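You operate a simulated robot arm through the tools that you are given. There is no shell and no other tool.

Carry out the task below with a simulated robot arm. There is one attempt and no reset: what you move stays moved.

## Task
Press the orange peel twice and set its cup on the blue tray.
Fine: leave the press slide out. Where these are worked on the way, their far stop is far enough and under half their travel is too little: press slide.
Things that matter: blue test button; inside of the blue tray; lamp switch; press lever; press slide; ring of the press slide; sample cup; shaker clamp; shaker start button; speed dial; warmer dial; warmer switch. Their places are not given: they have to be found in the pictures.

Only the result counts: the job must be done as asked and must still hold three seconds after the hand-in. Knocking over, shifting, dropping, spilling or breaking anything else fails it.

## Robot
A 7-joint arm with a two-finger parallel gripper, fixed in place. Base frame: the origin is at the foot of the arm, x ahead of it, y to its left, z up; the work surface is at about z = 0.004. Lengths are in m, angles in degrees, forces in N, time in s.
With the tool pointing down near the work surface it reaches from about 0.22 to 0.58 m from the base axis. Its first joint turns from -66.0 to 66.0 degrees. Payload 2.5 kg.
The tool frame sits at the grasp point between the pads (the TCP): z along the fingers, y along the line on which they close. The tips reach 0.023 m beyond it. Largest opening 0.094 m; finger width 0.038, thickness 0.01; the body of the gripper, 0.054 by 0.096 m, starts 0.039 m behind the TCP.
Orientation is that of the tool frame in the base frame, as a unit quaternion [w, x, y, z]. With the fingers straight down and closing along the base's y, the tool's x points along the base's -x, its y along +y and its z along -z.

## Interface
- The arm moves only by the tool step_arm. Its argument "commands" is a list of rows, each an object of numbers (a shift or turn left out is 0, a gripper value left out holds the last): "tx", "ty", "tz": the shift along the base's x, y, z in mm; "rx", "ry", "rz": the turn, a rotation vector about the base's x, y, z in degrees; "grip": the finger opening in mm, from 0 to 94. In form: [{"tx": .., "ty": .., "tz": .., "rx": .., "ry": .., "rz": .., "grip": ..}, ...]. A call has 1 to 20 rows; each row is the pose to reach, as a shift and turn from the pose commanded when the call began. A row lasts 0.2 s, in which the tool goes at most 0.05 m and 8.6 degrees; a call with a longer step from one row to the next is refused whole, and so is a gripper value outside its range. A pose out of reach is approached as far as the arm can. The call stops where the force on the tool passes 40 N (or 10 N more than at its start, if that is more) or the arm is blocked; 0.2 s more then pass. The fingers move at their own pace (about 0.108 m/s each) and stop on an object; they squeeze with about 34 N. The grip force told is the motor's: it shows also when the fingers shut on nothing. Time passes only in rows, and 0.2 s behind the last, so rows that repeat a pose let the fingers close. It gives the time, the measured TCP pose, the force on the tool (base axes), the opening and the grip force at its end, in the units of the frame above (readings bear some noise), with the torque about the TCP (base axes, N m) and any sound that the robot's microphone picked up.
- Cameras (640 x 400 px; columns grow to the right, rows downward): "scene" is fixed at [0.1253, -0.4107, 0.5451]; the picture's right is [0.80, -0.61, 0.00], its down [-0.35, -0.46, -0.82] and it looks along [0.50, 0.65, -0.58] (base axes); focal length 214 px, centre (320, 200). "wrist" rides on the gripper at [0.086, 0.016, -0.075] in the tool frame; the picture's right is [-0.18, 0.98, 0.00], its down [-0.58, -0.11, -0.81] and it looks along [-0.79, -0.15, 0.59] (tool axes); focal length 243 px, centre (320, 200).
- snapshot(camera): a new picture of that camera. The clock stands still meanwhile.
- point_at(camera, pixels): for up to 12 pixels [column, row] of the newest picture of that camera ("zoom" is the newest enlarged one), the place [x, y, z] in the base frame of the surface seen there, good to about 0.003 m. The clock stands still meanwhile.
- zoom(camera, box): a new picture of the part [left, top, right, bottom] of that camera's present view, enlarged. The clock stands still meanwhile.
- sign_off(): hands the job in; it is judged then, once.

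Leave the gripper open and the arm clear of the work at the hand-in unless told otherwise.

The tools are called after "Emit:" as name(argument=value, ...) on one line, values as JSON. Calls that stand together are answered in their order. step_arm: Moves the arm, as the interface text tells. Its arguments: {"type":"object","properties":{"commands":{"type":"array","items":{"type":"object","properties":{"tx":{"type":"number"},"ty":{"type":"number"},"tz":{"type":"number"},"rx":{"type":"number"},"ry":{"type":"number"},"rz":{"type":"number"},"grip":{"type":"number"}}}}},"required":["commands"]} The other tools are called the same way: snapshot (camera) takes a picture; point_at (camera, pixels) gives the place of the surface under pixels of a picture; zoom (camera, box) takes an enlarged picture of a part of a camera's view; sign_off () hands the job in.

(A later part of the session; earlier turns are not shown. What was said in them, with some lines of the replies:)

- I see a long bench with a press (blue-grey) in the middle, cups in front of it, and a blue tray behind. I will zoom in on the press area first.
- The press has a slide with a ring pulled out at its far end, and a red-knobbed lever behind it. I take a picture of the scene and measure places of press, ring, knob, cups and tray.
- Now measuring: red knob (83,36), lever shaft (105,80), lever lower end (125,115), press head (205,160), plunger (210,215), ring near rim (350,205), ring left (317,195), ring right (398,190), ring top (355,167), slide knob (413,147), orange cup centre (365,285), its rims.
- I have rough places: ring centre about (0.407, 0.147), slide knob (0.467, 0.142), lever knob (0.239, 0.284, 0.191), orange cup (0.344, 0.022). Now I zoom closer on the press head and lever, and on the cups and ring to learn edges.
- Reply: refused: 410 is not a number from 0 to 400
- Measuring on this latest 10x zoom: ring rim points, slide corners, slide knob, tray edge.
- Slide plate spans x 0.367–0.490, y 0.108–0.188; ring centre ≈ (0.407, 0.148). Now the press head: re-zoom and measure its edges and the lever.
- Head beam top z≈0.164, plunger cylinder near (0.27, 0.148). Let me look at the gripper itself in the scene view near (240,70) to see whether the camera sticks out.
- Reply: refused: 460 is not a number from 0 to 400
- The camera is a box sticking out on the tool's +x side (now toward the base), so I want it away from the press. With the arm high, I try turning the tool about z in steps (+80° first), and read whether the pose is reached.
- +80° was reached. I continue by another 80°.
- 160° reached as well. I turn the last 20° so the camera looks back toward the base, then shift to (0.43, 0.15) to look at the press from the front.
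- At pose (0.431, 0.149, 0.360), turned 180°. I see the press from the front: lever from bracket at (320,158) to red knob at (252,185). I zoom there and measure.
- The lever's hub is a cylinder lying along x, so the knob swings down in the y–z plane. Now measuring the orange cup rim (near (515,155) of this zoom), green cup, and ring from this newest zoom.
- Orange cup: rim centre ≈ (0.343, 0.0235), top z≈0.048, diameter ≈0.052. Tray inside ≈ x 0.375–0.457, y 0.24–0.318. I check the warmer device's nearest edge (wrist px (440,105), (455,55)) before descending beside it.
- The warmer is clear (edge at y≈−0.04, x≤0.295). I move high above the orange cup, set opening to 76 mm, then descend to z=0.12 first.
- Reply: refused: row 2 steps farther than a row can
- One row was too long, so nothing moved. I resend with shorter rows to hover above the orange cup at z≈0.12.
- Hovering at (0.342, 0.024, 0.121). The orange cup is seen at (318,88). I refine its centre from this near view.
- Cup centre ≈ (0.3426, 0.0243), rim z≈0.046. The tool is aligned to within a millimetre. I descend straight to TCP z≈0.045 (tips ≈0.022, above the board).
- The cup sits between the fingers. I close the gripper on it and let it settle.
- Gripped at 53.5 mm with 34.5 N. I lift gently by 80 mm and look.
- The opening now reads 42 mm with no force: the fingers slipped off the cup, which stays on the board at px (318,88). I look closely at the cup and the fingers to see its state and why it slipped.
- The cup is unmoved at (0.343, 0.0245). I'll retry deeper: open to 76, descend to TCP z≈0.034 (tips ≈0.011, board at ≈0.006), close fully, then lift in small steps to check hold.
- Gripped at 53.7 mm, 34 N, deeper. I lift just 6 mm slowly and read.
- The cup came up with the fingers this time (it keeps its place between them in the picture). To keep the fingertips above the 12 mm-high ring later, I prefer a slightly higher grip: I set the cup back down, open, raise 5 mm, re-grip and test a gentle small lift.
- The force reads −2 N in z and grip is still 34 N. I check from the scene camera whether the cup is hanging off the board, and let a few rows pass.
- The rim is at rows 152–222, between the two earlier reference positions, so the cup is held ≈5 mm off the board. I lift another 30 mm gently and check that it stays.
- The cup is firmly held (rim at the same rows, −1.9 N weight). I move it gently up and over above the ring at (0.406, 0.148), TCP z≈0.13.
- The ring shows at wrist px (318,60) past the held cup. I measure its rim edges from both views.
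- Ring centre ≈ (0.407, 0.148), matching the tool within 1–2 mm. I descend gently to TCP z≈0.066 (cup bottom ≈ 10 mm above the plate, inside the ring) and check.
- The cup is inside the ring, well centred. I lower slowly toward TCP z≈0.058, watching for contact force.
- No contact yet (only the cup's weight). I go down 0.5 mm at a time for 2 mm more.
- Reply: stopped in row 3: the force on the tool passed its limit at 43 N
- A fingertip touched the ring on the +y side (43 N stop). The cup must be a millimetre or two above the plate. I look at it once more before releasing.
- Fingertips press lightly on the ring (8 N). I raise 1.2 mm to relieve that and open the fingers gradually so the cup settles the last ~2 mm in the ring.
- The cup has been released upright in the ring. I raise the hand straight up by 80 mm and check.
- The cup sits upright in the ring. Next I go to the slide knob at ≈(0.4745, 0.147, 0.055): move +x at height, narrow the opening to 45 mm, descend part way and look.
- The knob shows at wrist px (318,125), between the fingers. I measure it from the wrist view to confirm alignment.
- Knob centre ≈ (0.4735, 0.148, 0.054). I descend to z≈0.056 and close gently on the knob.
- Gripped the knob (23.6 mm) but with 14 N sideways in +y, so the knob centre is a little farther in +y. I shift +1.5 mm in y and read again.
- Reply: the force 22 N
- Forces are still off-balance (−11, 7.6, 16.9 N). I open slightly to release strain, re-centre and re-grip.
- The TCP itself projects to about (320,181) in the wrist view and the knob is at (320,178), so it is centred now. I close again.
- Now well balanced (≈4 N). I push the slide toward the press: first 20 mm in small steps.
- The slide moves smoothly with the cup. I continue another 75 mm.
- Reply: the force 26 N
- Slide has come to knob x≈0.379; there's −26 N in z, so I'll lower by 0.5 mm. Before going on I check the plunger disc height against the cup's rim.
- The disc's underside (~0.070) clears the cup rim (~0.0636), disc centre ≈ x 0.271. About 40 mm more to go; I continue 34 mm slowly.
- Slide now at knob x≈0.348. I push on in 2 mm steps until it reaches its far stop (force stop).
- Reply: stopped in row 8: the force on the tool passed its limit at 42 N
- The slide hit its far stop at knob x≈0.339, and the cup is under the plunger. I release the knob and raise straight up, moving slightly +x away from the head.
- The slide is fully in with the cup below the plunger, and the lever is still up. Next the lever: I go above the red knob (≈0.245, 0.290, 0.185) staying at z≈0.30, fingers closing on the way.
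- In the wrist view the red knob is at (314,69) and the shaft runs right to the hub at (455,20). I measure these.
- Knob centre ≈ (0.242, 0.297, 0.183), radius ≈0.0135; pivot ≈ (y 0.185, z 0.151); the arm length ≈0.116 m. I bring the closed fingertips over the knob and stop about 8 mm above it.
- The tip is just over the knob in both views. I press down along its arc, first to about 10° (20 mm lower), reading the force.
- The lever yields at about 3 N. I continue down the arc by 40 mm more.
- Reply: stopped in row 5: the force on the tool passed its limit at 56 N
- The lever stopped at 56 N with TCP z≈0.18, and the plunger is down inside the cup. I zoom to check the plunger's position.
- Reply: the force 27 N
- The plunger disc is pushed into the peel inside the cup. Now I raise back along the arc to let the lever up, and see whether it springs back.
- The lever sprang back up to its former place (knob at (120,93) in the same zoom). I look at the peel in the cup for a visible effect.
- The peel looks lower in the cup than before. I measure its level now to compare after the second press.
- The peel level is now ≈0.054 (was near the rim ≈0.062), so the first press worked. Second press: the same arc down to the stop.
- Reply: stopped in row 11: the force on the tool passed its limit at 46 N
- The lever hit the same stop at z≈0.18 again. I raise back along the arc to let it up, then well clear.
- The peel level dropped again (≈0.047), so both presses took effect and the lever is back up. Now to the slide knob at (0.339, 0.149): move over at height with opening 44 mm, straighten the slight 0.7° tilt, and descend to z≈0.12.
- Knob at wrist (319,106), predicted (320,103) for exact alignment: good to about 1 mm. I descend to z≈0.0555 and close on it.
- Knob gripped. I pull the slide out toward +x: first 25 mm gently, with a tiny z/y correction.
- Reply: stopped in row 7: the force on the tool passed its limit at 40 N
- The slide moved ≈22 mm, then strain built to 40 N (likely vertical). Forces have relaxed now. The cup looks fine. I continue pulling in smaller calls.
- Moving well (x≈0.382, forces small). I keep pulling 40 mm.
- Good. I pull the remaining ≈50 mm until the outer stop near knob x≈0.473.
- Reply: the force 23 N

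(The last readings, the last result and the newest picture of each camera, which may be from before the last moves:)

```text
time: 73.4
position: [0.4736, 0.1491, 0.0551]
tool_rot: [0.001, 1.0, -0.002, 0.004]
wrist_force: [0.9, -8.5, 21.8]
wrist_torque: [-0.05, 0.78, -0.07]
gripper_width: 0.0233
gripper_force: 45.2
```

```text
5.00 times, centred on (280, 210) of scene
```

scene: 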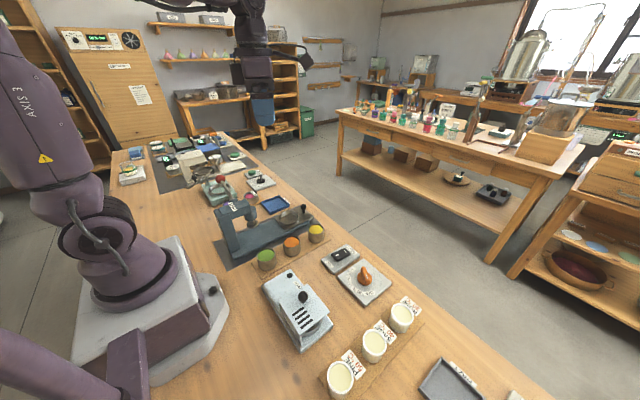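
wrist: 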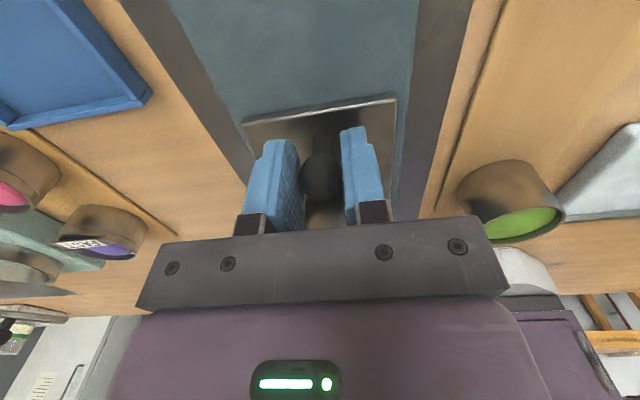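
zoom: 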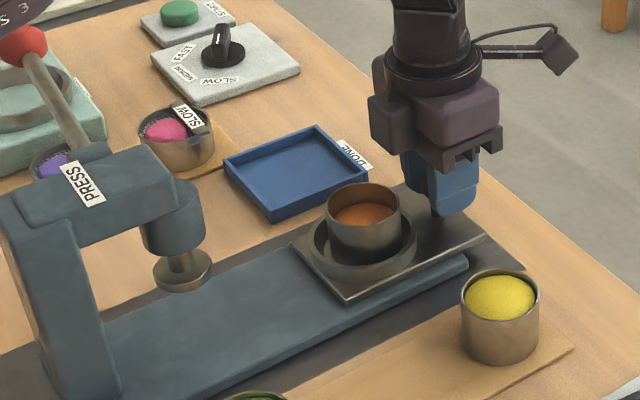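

The slide is back out at knob x≈0.4736 (its original place). I release the knob and rise, then move back over toward the ring to look at the cup.

Emit:
step_arm(commands=[{"grip": 30}, {"grip": 44}, {"grip": 44}, {"tz": 10}, {"tz": 30}, {"tz": 60}, {"tz": 90, "ry": 0.3}, {"tz": 105, "tx": -20, "ry": 0.4, "grip": 76}, {"tz": 105, "tx": -45, "ry": 0.4}, {"tz": 105, "tx": -62, "ry": 0.4}, {"tz": 105, "tx": -66.5, "ry": 0.4}, {"tz": 105, "tx": -66.5, "ry": 0.4}])

Emit:
snapshot(camera="wrist")

Emit:
zoom(camera="scene", box=[256, 180, 336, 230])

```text
time: 76.0
position: [0.4064, 0.1493, 0.161]
tool_rot: [0.002, 1.0, -0.003, -0.003]
wrist_force: [0.5, -0.1, -0.3]
wrist_torque: [0.0, -0.03, 0.01]
gripper_width: 0.0761
gripper_force: 0.0
```

```text
taken
```

wrist: 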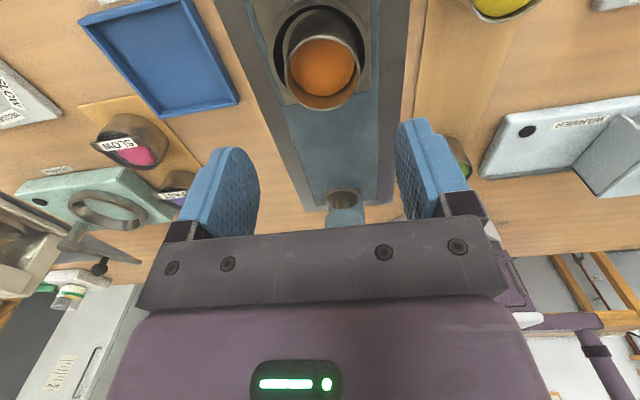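

```text
8.00 times, centred on (296, 205) of scene
```

zoom: 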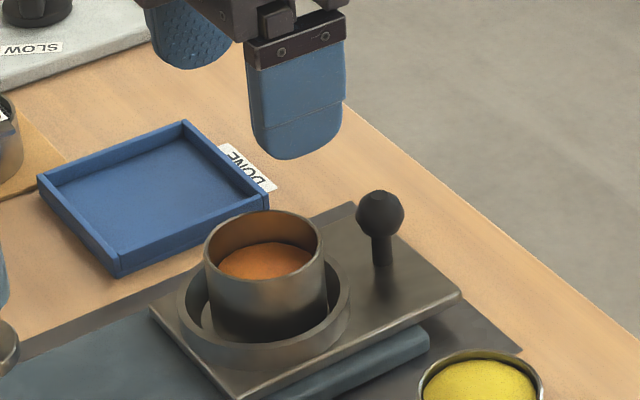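

The cup stands in the ring with the peel pressed down. I measure its rim now from the wrist view (rim around (320,60)).

Emit:
zoom(camera="wrist", box=[256, 0, 384, 120])

Emit:
point_at(camera="wrist", pixels=[[284, 75], [360, 70], [318, 36], [322, 109], [300, 45], [345, 45], [295, 98], [350, 98], [320, 68]])

Emit:
point_at(camera="scene", pixels=[[289, 212]])

```text
3.33 times, centred on (320, 60) of wrist
```

zoom: 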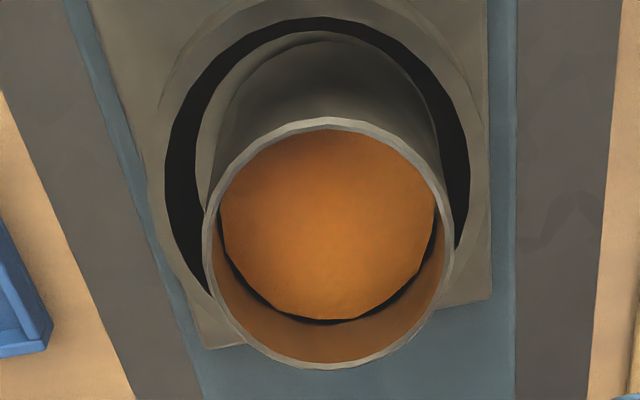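

```text
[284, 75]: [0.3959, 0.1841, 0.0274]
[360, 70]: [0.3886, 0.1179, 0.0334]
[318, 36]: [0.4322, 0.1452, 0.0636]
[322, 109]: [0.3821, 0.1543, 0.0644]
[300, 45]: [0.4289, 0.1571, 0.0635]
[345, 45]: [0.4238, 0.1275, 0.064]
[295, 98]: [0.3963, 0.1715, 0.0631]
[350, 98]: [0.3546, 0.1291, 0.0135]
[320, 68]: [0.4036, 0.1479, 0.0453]
```

```text
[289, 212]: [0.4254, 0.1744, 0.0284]
```

Cup rim centre ≈ (0.407, 0.148), rim z≈0.064. I correct the slight tilt, shift −1.5 mm in y, and descend around the cup to z≈0.066.

Emit:
step_arm(commands=[{"ty": -1.5, "rx": 0.2, "ry": -0.3, "tz": -15}, {"ty": -1.5, "rx": 0.2, "ry": -0.3, "tz": -40}, {"ty": -1.5, "rx": 0.2, "ry": -0.3, "tz": -65}, {"ty": -1.5, "rx": 0.2, "ry": -0.3, "tz": -83}, {"ty": -1.5, "rx": 0.2, "ry": -0.3, "tz": -94}, {"ty": -1.5, "rx": 0.2, "ry": -0.3, "tz": -94}])

Emit:
snapshot(camera="wrist")

Emit:
zoom(camera="scene", box=[256, 180, 336, 230])

```text
time: 77.4
position: [0.405, 0.1467, 0.0678]
tool_rot: [0.0, 1.0, -0.001, 0.001]
wrist_force: [0.3, 0.0, 0.3]
wrist_torque: [0.01, 0.0, 0.02]
gripper_width: 0.0761
gripper_force: 0.0
```

```text
taken
```

wrist: 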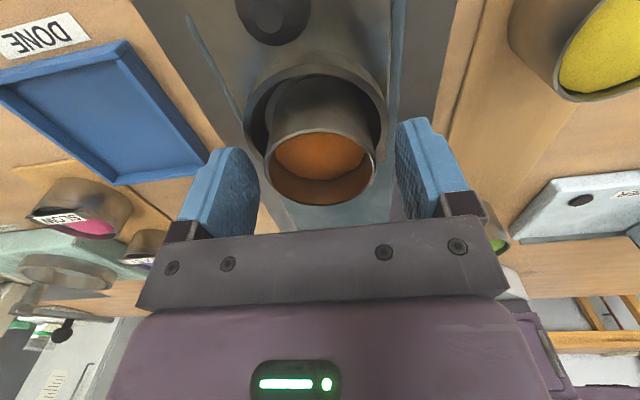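

```text
8.00 times, centred on (296, 205) of scene
```

zoom: 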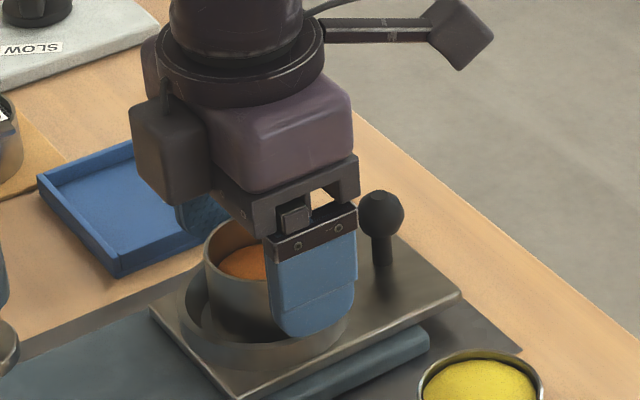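

Cup is centred (rim centre col 320). I narrow to 58 mm here so the fingers land above the ring, then descend in small steps till just touching the ring.

Emit:
step_arm(commands=[{"grip": 58}, {"grip": 58}, {"tz": -3}, {"tz": -6}, {"tz": -8}, {"tz": -9}, {"tz": -9}])

Emit:
step_arm(commands=[{"tz": -0.5}, {"tz": -1}, {"tz": -1}])

```text
time: 79.0
position: [0.4058, 0.1483, 0.0591]
tool_rot: [0.0, 1.0, -0.002, 0.001]
wrist_force: [-0.1, 0.4, -0.5]
wrist_torque: [0.01, 0.0, 0.02]
gripper_width: 0.0578
gripper_force: 0.1
```

```text
time: 79.8
position: [0.4049, 0.1496, 0.0577]
tool_rot: [-0.001, 1.0, -0.002, 0.002]
wrist_force: [0.6, 0.2, 0.3]
wrist_torque: [0.02, 0.0, 0.02]
gripper_width: 0.0579
gripper_force: 0.0
```

No contact at z≈0.0577. I go down another millimetre or so in half-millimetre steps.

Emit:
step_arm(commands=[{"tz": -0.5}, {"tz": -1}, {"tz": -1}])

Emit:
step_arm(commands=[{"tz": -0.4}, {"tz": -0.8}, {"tz": -0.8}])

```text
time: 80.6
position: [0.4062, 0.1484, 0.0572]
tool_rot: [0.0, 1.0, -0.002, 0.001]
wrist_force: [-0.8, 0.3, 5.4]
wrist_torque: [-0.14, 0.12, -0.09]
gripper_width: 0.0578
gripper_force: 0.1
```

```text
time: 81.5
position: [0.4056, 0.1483, 0.0577]
tool_rot: [-0.001, 1.0, -0.002, 0.001]
wrist_force: [-0.6, -0.9, 2.2]
wrist_torque: [-0.11, 0.11, 0.01]
gripper_width: 0.0579
gripper_force: 0.4
stopped in row 3: the force on the tool passed its limit at 41 N (the readings are from after the stop); the commanded pose is now the measured one
```

Tips are now resting lightly on the ring top (2 N). I close here on the cup and then lift only 4 mm to check the hold.

Emit:
step_arm(commands=[{"tz": 0.2, "grip": 54}, {"tz": 0.2, "grip": 30}, {"tz": 0.2, "grip": 10}, {"tz": 0.2, "grip": 10}])

Emit:
snapshot(camera="wrist")

Emit:
step_arm(commands=[{"tz": 0.7}, {"tz": 1.5}, {"tz": 3}, {"tz": 4}, {"tz": 4}])

Emit:
snapshot(camera="wrist")

```text
time: 82.5
position: [0.4065, 0.1479, 0.0576]
tool_rot: [0.001, 1.0, -0.002, 0.002]
wrist_force: [-1.9, -1.7, 10.1]
wrist_torque: [-0.25, 0.18, 0.0]
gripper_width: 0.0532
gripper_force: 33.8
```

```text
taken
```

wrist: 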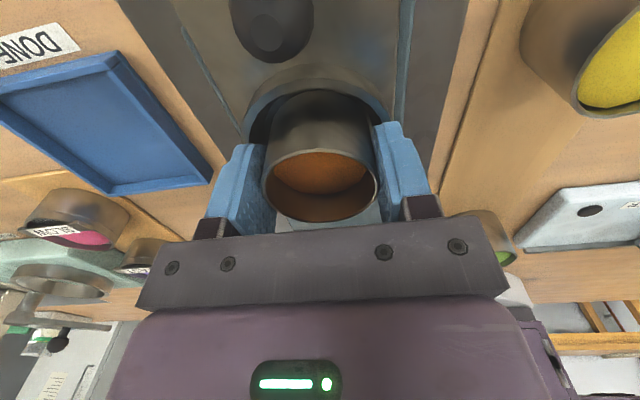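

```text
time: 83.8
position: [0.4062, 0.1478, 0.0602]
tool_rot: [0.0, 1.0, -0.002, 0.002]
wrist_force: [-0.2, 0.1, -0.8]
wrist_torque: [0.0, 0.02, -0.02]
gripper_width: 0.0536
gripper_force: 33.8
```

```text
taken
```

wrist: 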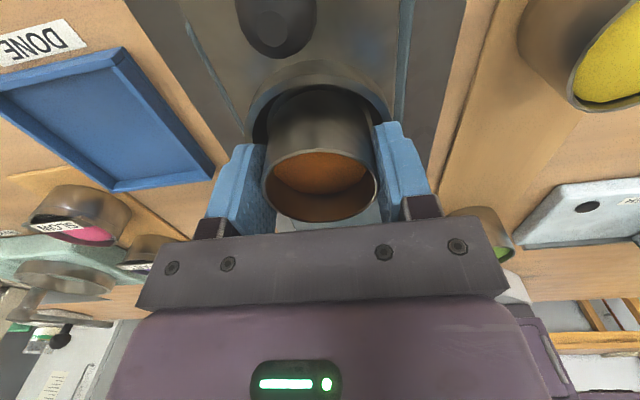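

The rim keeps the same rows (148–221) after the 4 mm lift, so the cup is coming up. I lift 25 mm more, gently, and check again.

Emit:
step_arm(commands=[{"tz": 1}, {"tz": 3}, {"tz": 6}, {"tz": 10}, {"tz": 15}, {"tz": 20}, {"tz": 24}, {"tz": 26}, {"tz": 26}])

Emit:
snapshot(camera="wrist")

Emit:
zoom(camera="scene", box=[256, 180, 336, 230])

```text
time: 85.8
position: [0.4062, 0.1477, 0.0877]
tool_rot: [0.0, 1.0, -0.001, 0.001]
wrist_force: [-0.7, -0.4, -1.2]
wrist_torque: [-0.01, -0.01, 0.02]
gripper_width: 0.0534
gripper_force: 34.1
```

```text
taken
```

wrist: 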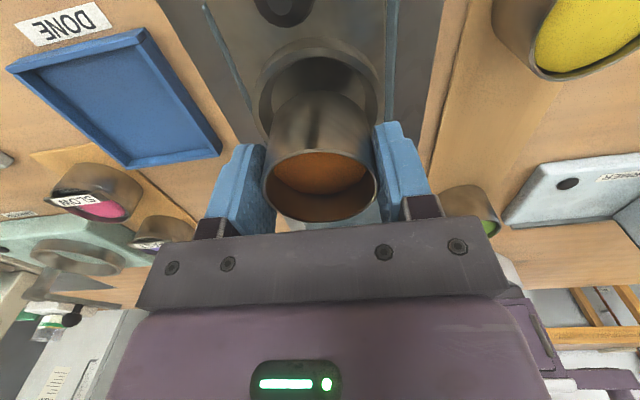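

```text
8.00 times, centred on (296, 205) of scene
```

zoom: 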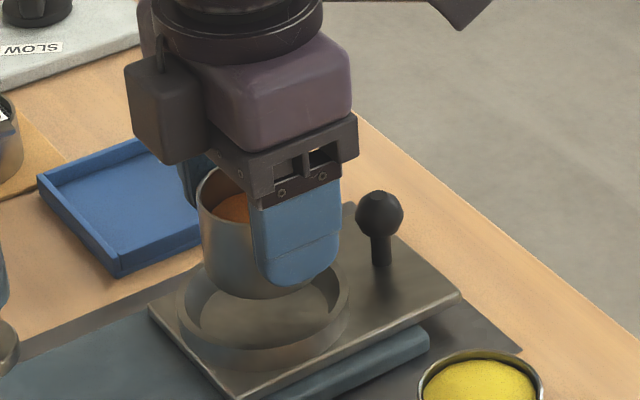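

The cup hangs clear above the ring. I raise a little and carry it over the blue tray, centre ≈ (0.416, 0.281), at z≈0.11.

Emit:
step_arm(commands=[{"tz": 6}, {"tz": 15, "ty": 3}, {"tz": 20, "ty": 10, "tx": 1}, {"tz": 22, "ty": 22, "tx": 2}, {"tz": 22, "ty": 37, "tx": 3}, {"tz": 22, "ty": 54, "tx": 4}, {"tz": 22, "ty": 72, "tx": 6}, {"tz": 22, "ty": 90, "tx": 8}, {"tz": 22, "ty": 106, "tx": 9}, {"tz": 22, "ty": 119, "tx": 10}, {"tz": 22, "ty": 128, "tx": 10}, {"tz": 22, "ty": 133, "tx": 10}, {"tz": 22, "ty": 133, "tx": 10}])

Emit:
snapshot(camera="wrist")

Emit:
zoom(camera="scene", box=[236, 160, 332, 220])

```text
time: 88.5
position: [0.4163, 0.2827, 0.1097]
tool_rot: [0.0, 1.0, -0.001, 0.0]
wrist_force: [0.4, -0.1, -0.9]
wrist_torque: [0.0, -0.01, 0.01]
gripper_width: 0.0535
gripper_force: 34.2
```

```text
taken
```

wrist: 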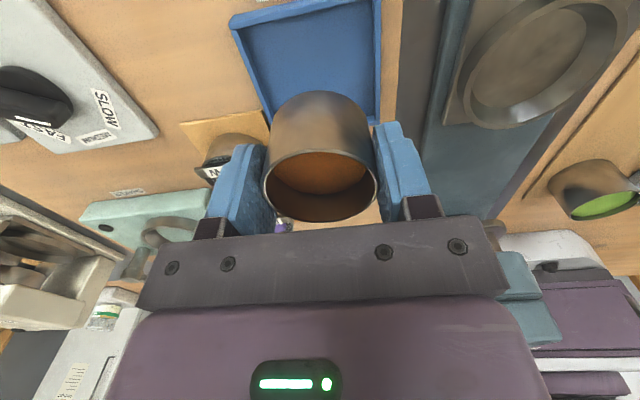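

```text
6.67 times, centred on (284, 190) of scene
```

zoom: 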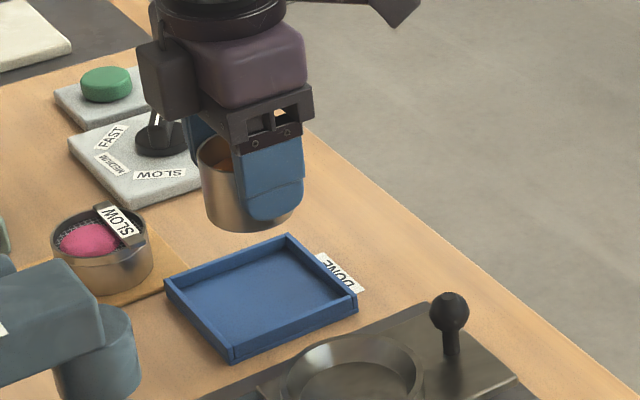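

Tray fully visible in the scene zoom. I measure its inner corners and floor.

Emit:
point_at(camera="zoom", pixels=[[168, 285], [288, 237], [356, 298], [232, 355], [180, 290], [287, 248], [345, 295], [233, 342], [262, 300], [240, 285], [290, 290], [200, 320]])

```text
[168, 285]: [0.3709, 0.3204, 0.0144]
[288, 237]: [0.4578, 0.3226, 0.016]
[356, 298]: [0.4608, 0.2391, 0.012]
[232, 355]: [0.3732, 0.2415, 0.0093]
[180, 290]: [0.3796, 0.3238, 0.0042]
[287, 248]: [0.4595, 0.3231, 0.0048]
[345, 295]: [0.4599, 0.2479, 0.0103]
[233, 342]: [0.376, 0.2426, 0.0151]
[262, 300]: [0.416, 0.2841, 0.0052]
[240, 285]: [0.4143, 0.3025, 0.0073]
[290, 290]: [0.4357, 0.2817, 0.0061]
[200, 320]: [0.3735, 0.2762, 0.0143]
```

Tray centre ≈ (0.4155, 0.281), floor ≈0.006. The cup is right above. I descend to TCP z≈0.049 first.

Emit:
step_arm(commands=[{"tz": -6, "ty": -1}, {"tz": -16, "ty": -1}, {"tz": -28, "ty": -1}, {"tz": -40, "ty": -1}, {"tz": -50, "ty": -1}, {"tz": -57, "ty": -1}, {"tz": -61, "ty": -1}, {"tz": -61, "ty": -1}])

Emit:
zoom(camera="scene", box=[244, 180, 308, 220])

Emit:
snapshot(camera="wrist")

```text
time: 90.3
position: [0.4163, 0.2806, 0.0481]
tool_rot: [0.001, 1.0, -0.002, 0.001]
wrist_force: [-1.2, -0.4, -1.7]
wrist_torque: [0.01, 0.0, -0.02]
gripper_width: 0.053
gripper_force: 33.8
```

```text
10.00 times, centred on (276, 200) of scene
```

zoom: 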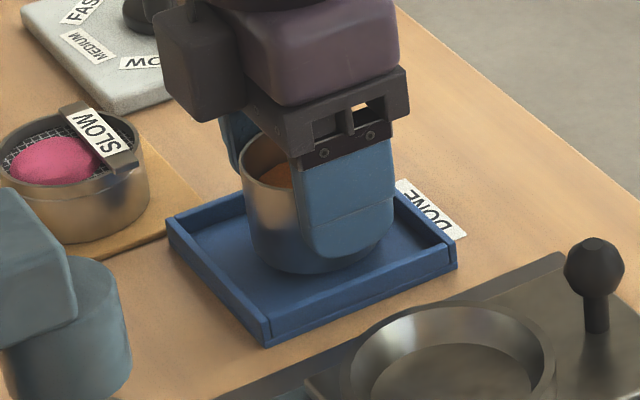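

```text
taken
```

wrist: 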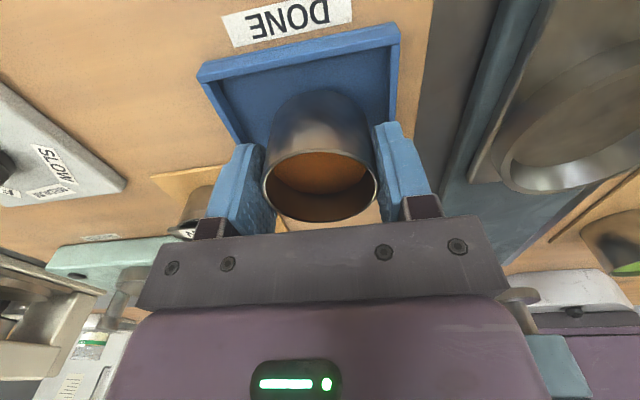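

The cup is inside the tray's outline, a few mm above the floor. I lower in 1 mm steps until I feel contact.

Emit:
step_arm(commands=[{"tz": -1}, {"tz": -2}, {"tz": -3}, {"tz": -4}, {"tz": -4}])

Emit:
step_arm(commands=[{"tz": -0.5}, {"tz": -1}, {"tz": -1}])

```text
time: 91.5
position: [0.4147, 0.2816, 0.0442]
tool_rot: [0.0, 1.0, -0.003, 0.001]
wrist_force: [-0.3, 0.2, -1.0]
wrist_torque: [0.0, 0.0, 0.0]
gripper_width: 0.0531
gripper_force: 34.2
```

```text
time: 92.3
position: [0.4162, 0.2813, 0.0417]
tool_rot: [0.0, 1.0, -0.001, 0.001]
wrist_force: [-0.3, -1.4, -0.9]
wrist_torque: [-0.01, 0.04, -0.01]
gripper_width: 0.053
gripper_force: 34.2
```

No contact yet (still ≈ −1 N of weight). Continuing down in half-millimetre steps.

Emit:
step_arm(commands=[{"tz": -0.5}, {"tz": -1}, {"tz": -1}])

Emit:
step_arm(commands=[{"tz": -0.5}, {"tz": -1}, {"tz": -1}])

```text
time: 93.2
position: [0.4152, 0.2811, 0.0429]
tool_rot: [-0.001, 1.0, -0.002, 0.001]
wrist_force: [-0.3, -0.4, -1.8]
wrist_torque: [0.01, 0.01, 0.03]
gripper_width: 0.0532
gripper_force: 34.4
```

```text
time: 94.0
position: [0.4157, 0.2809, 0.0417]
tool_rot: [0.001, 1.0, -0.002, 0.001]
wrist_force: [-0.2, -0.3, -1.6]
wrist_torque: [0.02, 0.01, 0.0]
gripper_width: 0.0532
gripper_force: 34.7
```

Emit:
step_arm(commands=[{"tz": -0.5}, {"tz": -1}, {"tz": -1}])

Emit:
step_arm(commands=[{"tz": -0.4}, {"tz": -0.8}, {"tz": -0.8}])

Emit:
zoom(camera="scene", box=[244, 180, 308, 220])

```text
time: 94.8
position: [0.4159, 0.2808, 0.0396]
tool_rot: [0.0, 1.0, -0.001, 0.001]
wrist_force: [-0.3, -0.3, 0.7]
wrist_torque: [-0.01, -0.01, 0.01]
gripper_width: 0.0533
gripper_force: 33.4
```

```text
time: 95.5
position: [0.4167, 0.2823, 0.0404]
tool_rot: [0.0, 1.0, -0.002, 0.002]
wrist_force: [0.5, -1.5, 6.1]
wrist_torque: [-0.15, 0.05, -0.01]
gripper_width: 0.0532
gripper_force: 33.9
```

```text
10.00 times, centred on (276, 200) of scene
```

zoom: 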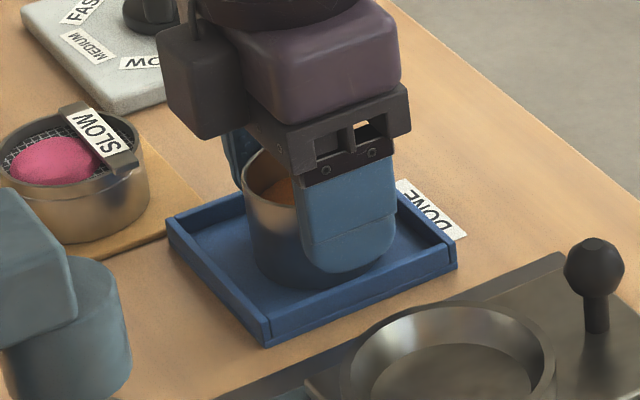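

Contact of 6 N: the cup stands on the tray floor. I open just to 60 mm so the fingers don't push the tray's walls, then rise straight up.

Emit:
step_arm(commands=[{"tz": 0.3, "grip": 54.5}, {"tz": 0.3, "grip": 57}, {"tz": 0.5, "grip": 60}, {"tz": 0.5, "grip": 60}])

Emit:
snapshot(camera="wrist")

```text
time: 96.5
position: [0.4157, 0.2808, 0.0403]
tool_rot: [0.0, 1.0, -0.001, 0.001]
wrist_force: [0.1, -0.4, -0.4]
wrist_torque: [0.01, -0.02, 0.01]
gripper_width: 0.0599
gripper_force: 0.0
```

```text
taken
```

wrist: 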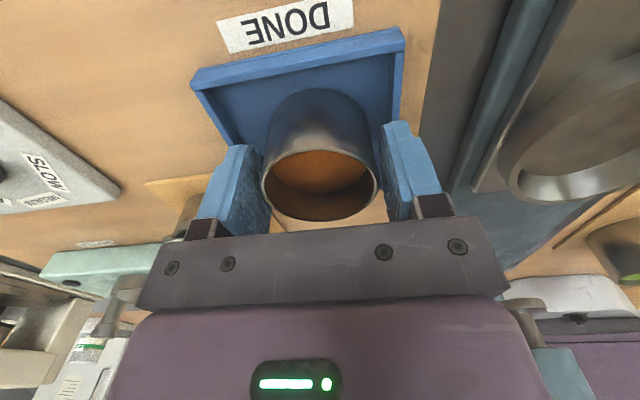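

The fingers are free of the cup (60 mm, no force). I rise straight up slowly first, then well clear, opening wide once above.

Emit:
step_arm(commands=[{"tz": 5}, {"tz": 12}, {"tz": 22}, {"tz": 36}, {"tz": 56, "grip": 90}, {"tz": 90}, {"tz": 130}, {"tz": 170}, {"tz": 200}, {"tz": 220}, {"tz": 220}])

Emit:
snapshot(camera="wrist")

Emit:
snapshot(camera="scene")

Emit:
zoom(camera="scene", box=[196, 150, 356, 250])

```text
time: 99.0
position: [0.4181, 0.2798, 0.2613]
tool_rot: [0.0, 1.0, -0.001, 0.0]
wrist_force: [0.8, 0.0, -0.5]
wrist_torque: [0.03, 0.0, 0.01]
gripper_width: 0.0898
gripper_force: 0.1
```

```text
taken
```

wrist: 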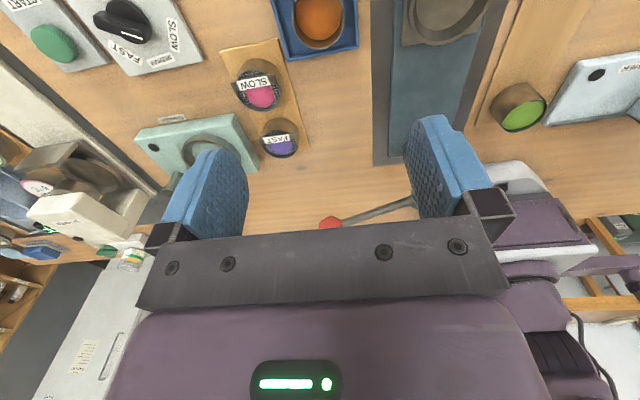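

```text
taken
```

scene: 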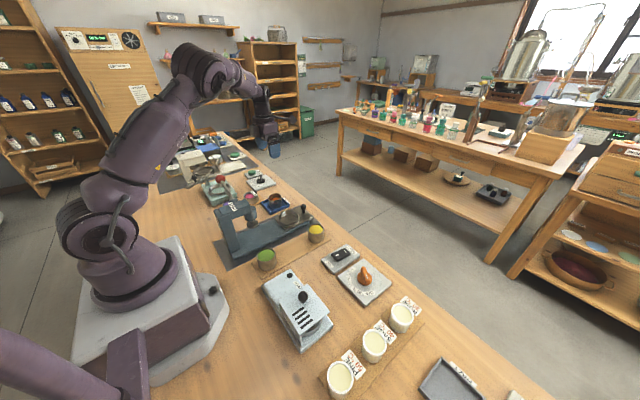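

```text
4.00 times, centred on (276, 200) of scene
```

zoom: 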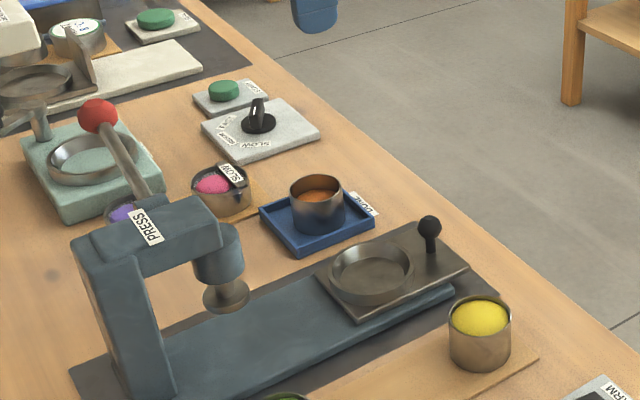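

The orange cup stands upright in the blue tray at (317,205) of the zoom. The lever is up, the slide is out, nothing else has moved, and the gripper is open and well above the work. I hand in the job.

Emit:
sign_off()

```text
The job is handed in.
```

I pressed the orange peel twice and set its cup upright in the blue tray. I've handed the job in; no result has come back.

- **Presses:** The slide went to its far stop, and the lever reached the same stop both times and sprang back. The peel dropped each time, from near the rim to about z 0.054 m, then to about 0.047 m.
- **Cup:** My first grip slipped off the cup, which stayed where it was on its board. A deeper grip held. I let the cup down the last 2 mm or so into the slide's ring, and it stayed upright.
- **Force stops:** The arm's 40 N force limit stopped it six times: twice on the ring, once as the slide reached its far stop, once as I pulled it out, and at the bottom of each press. I saw no damage.
- **How it was left:** The slide is out, the lever is up, and the gripper is open and clear of the work. In the last pictures nothing else had moved.
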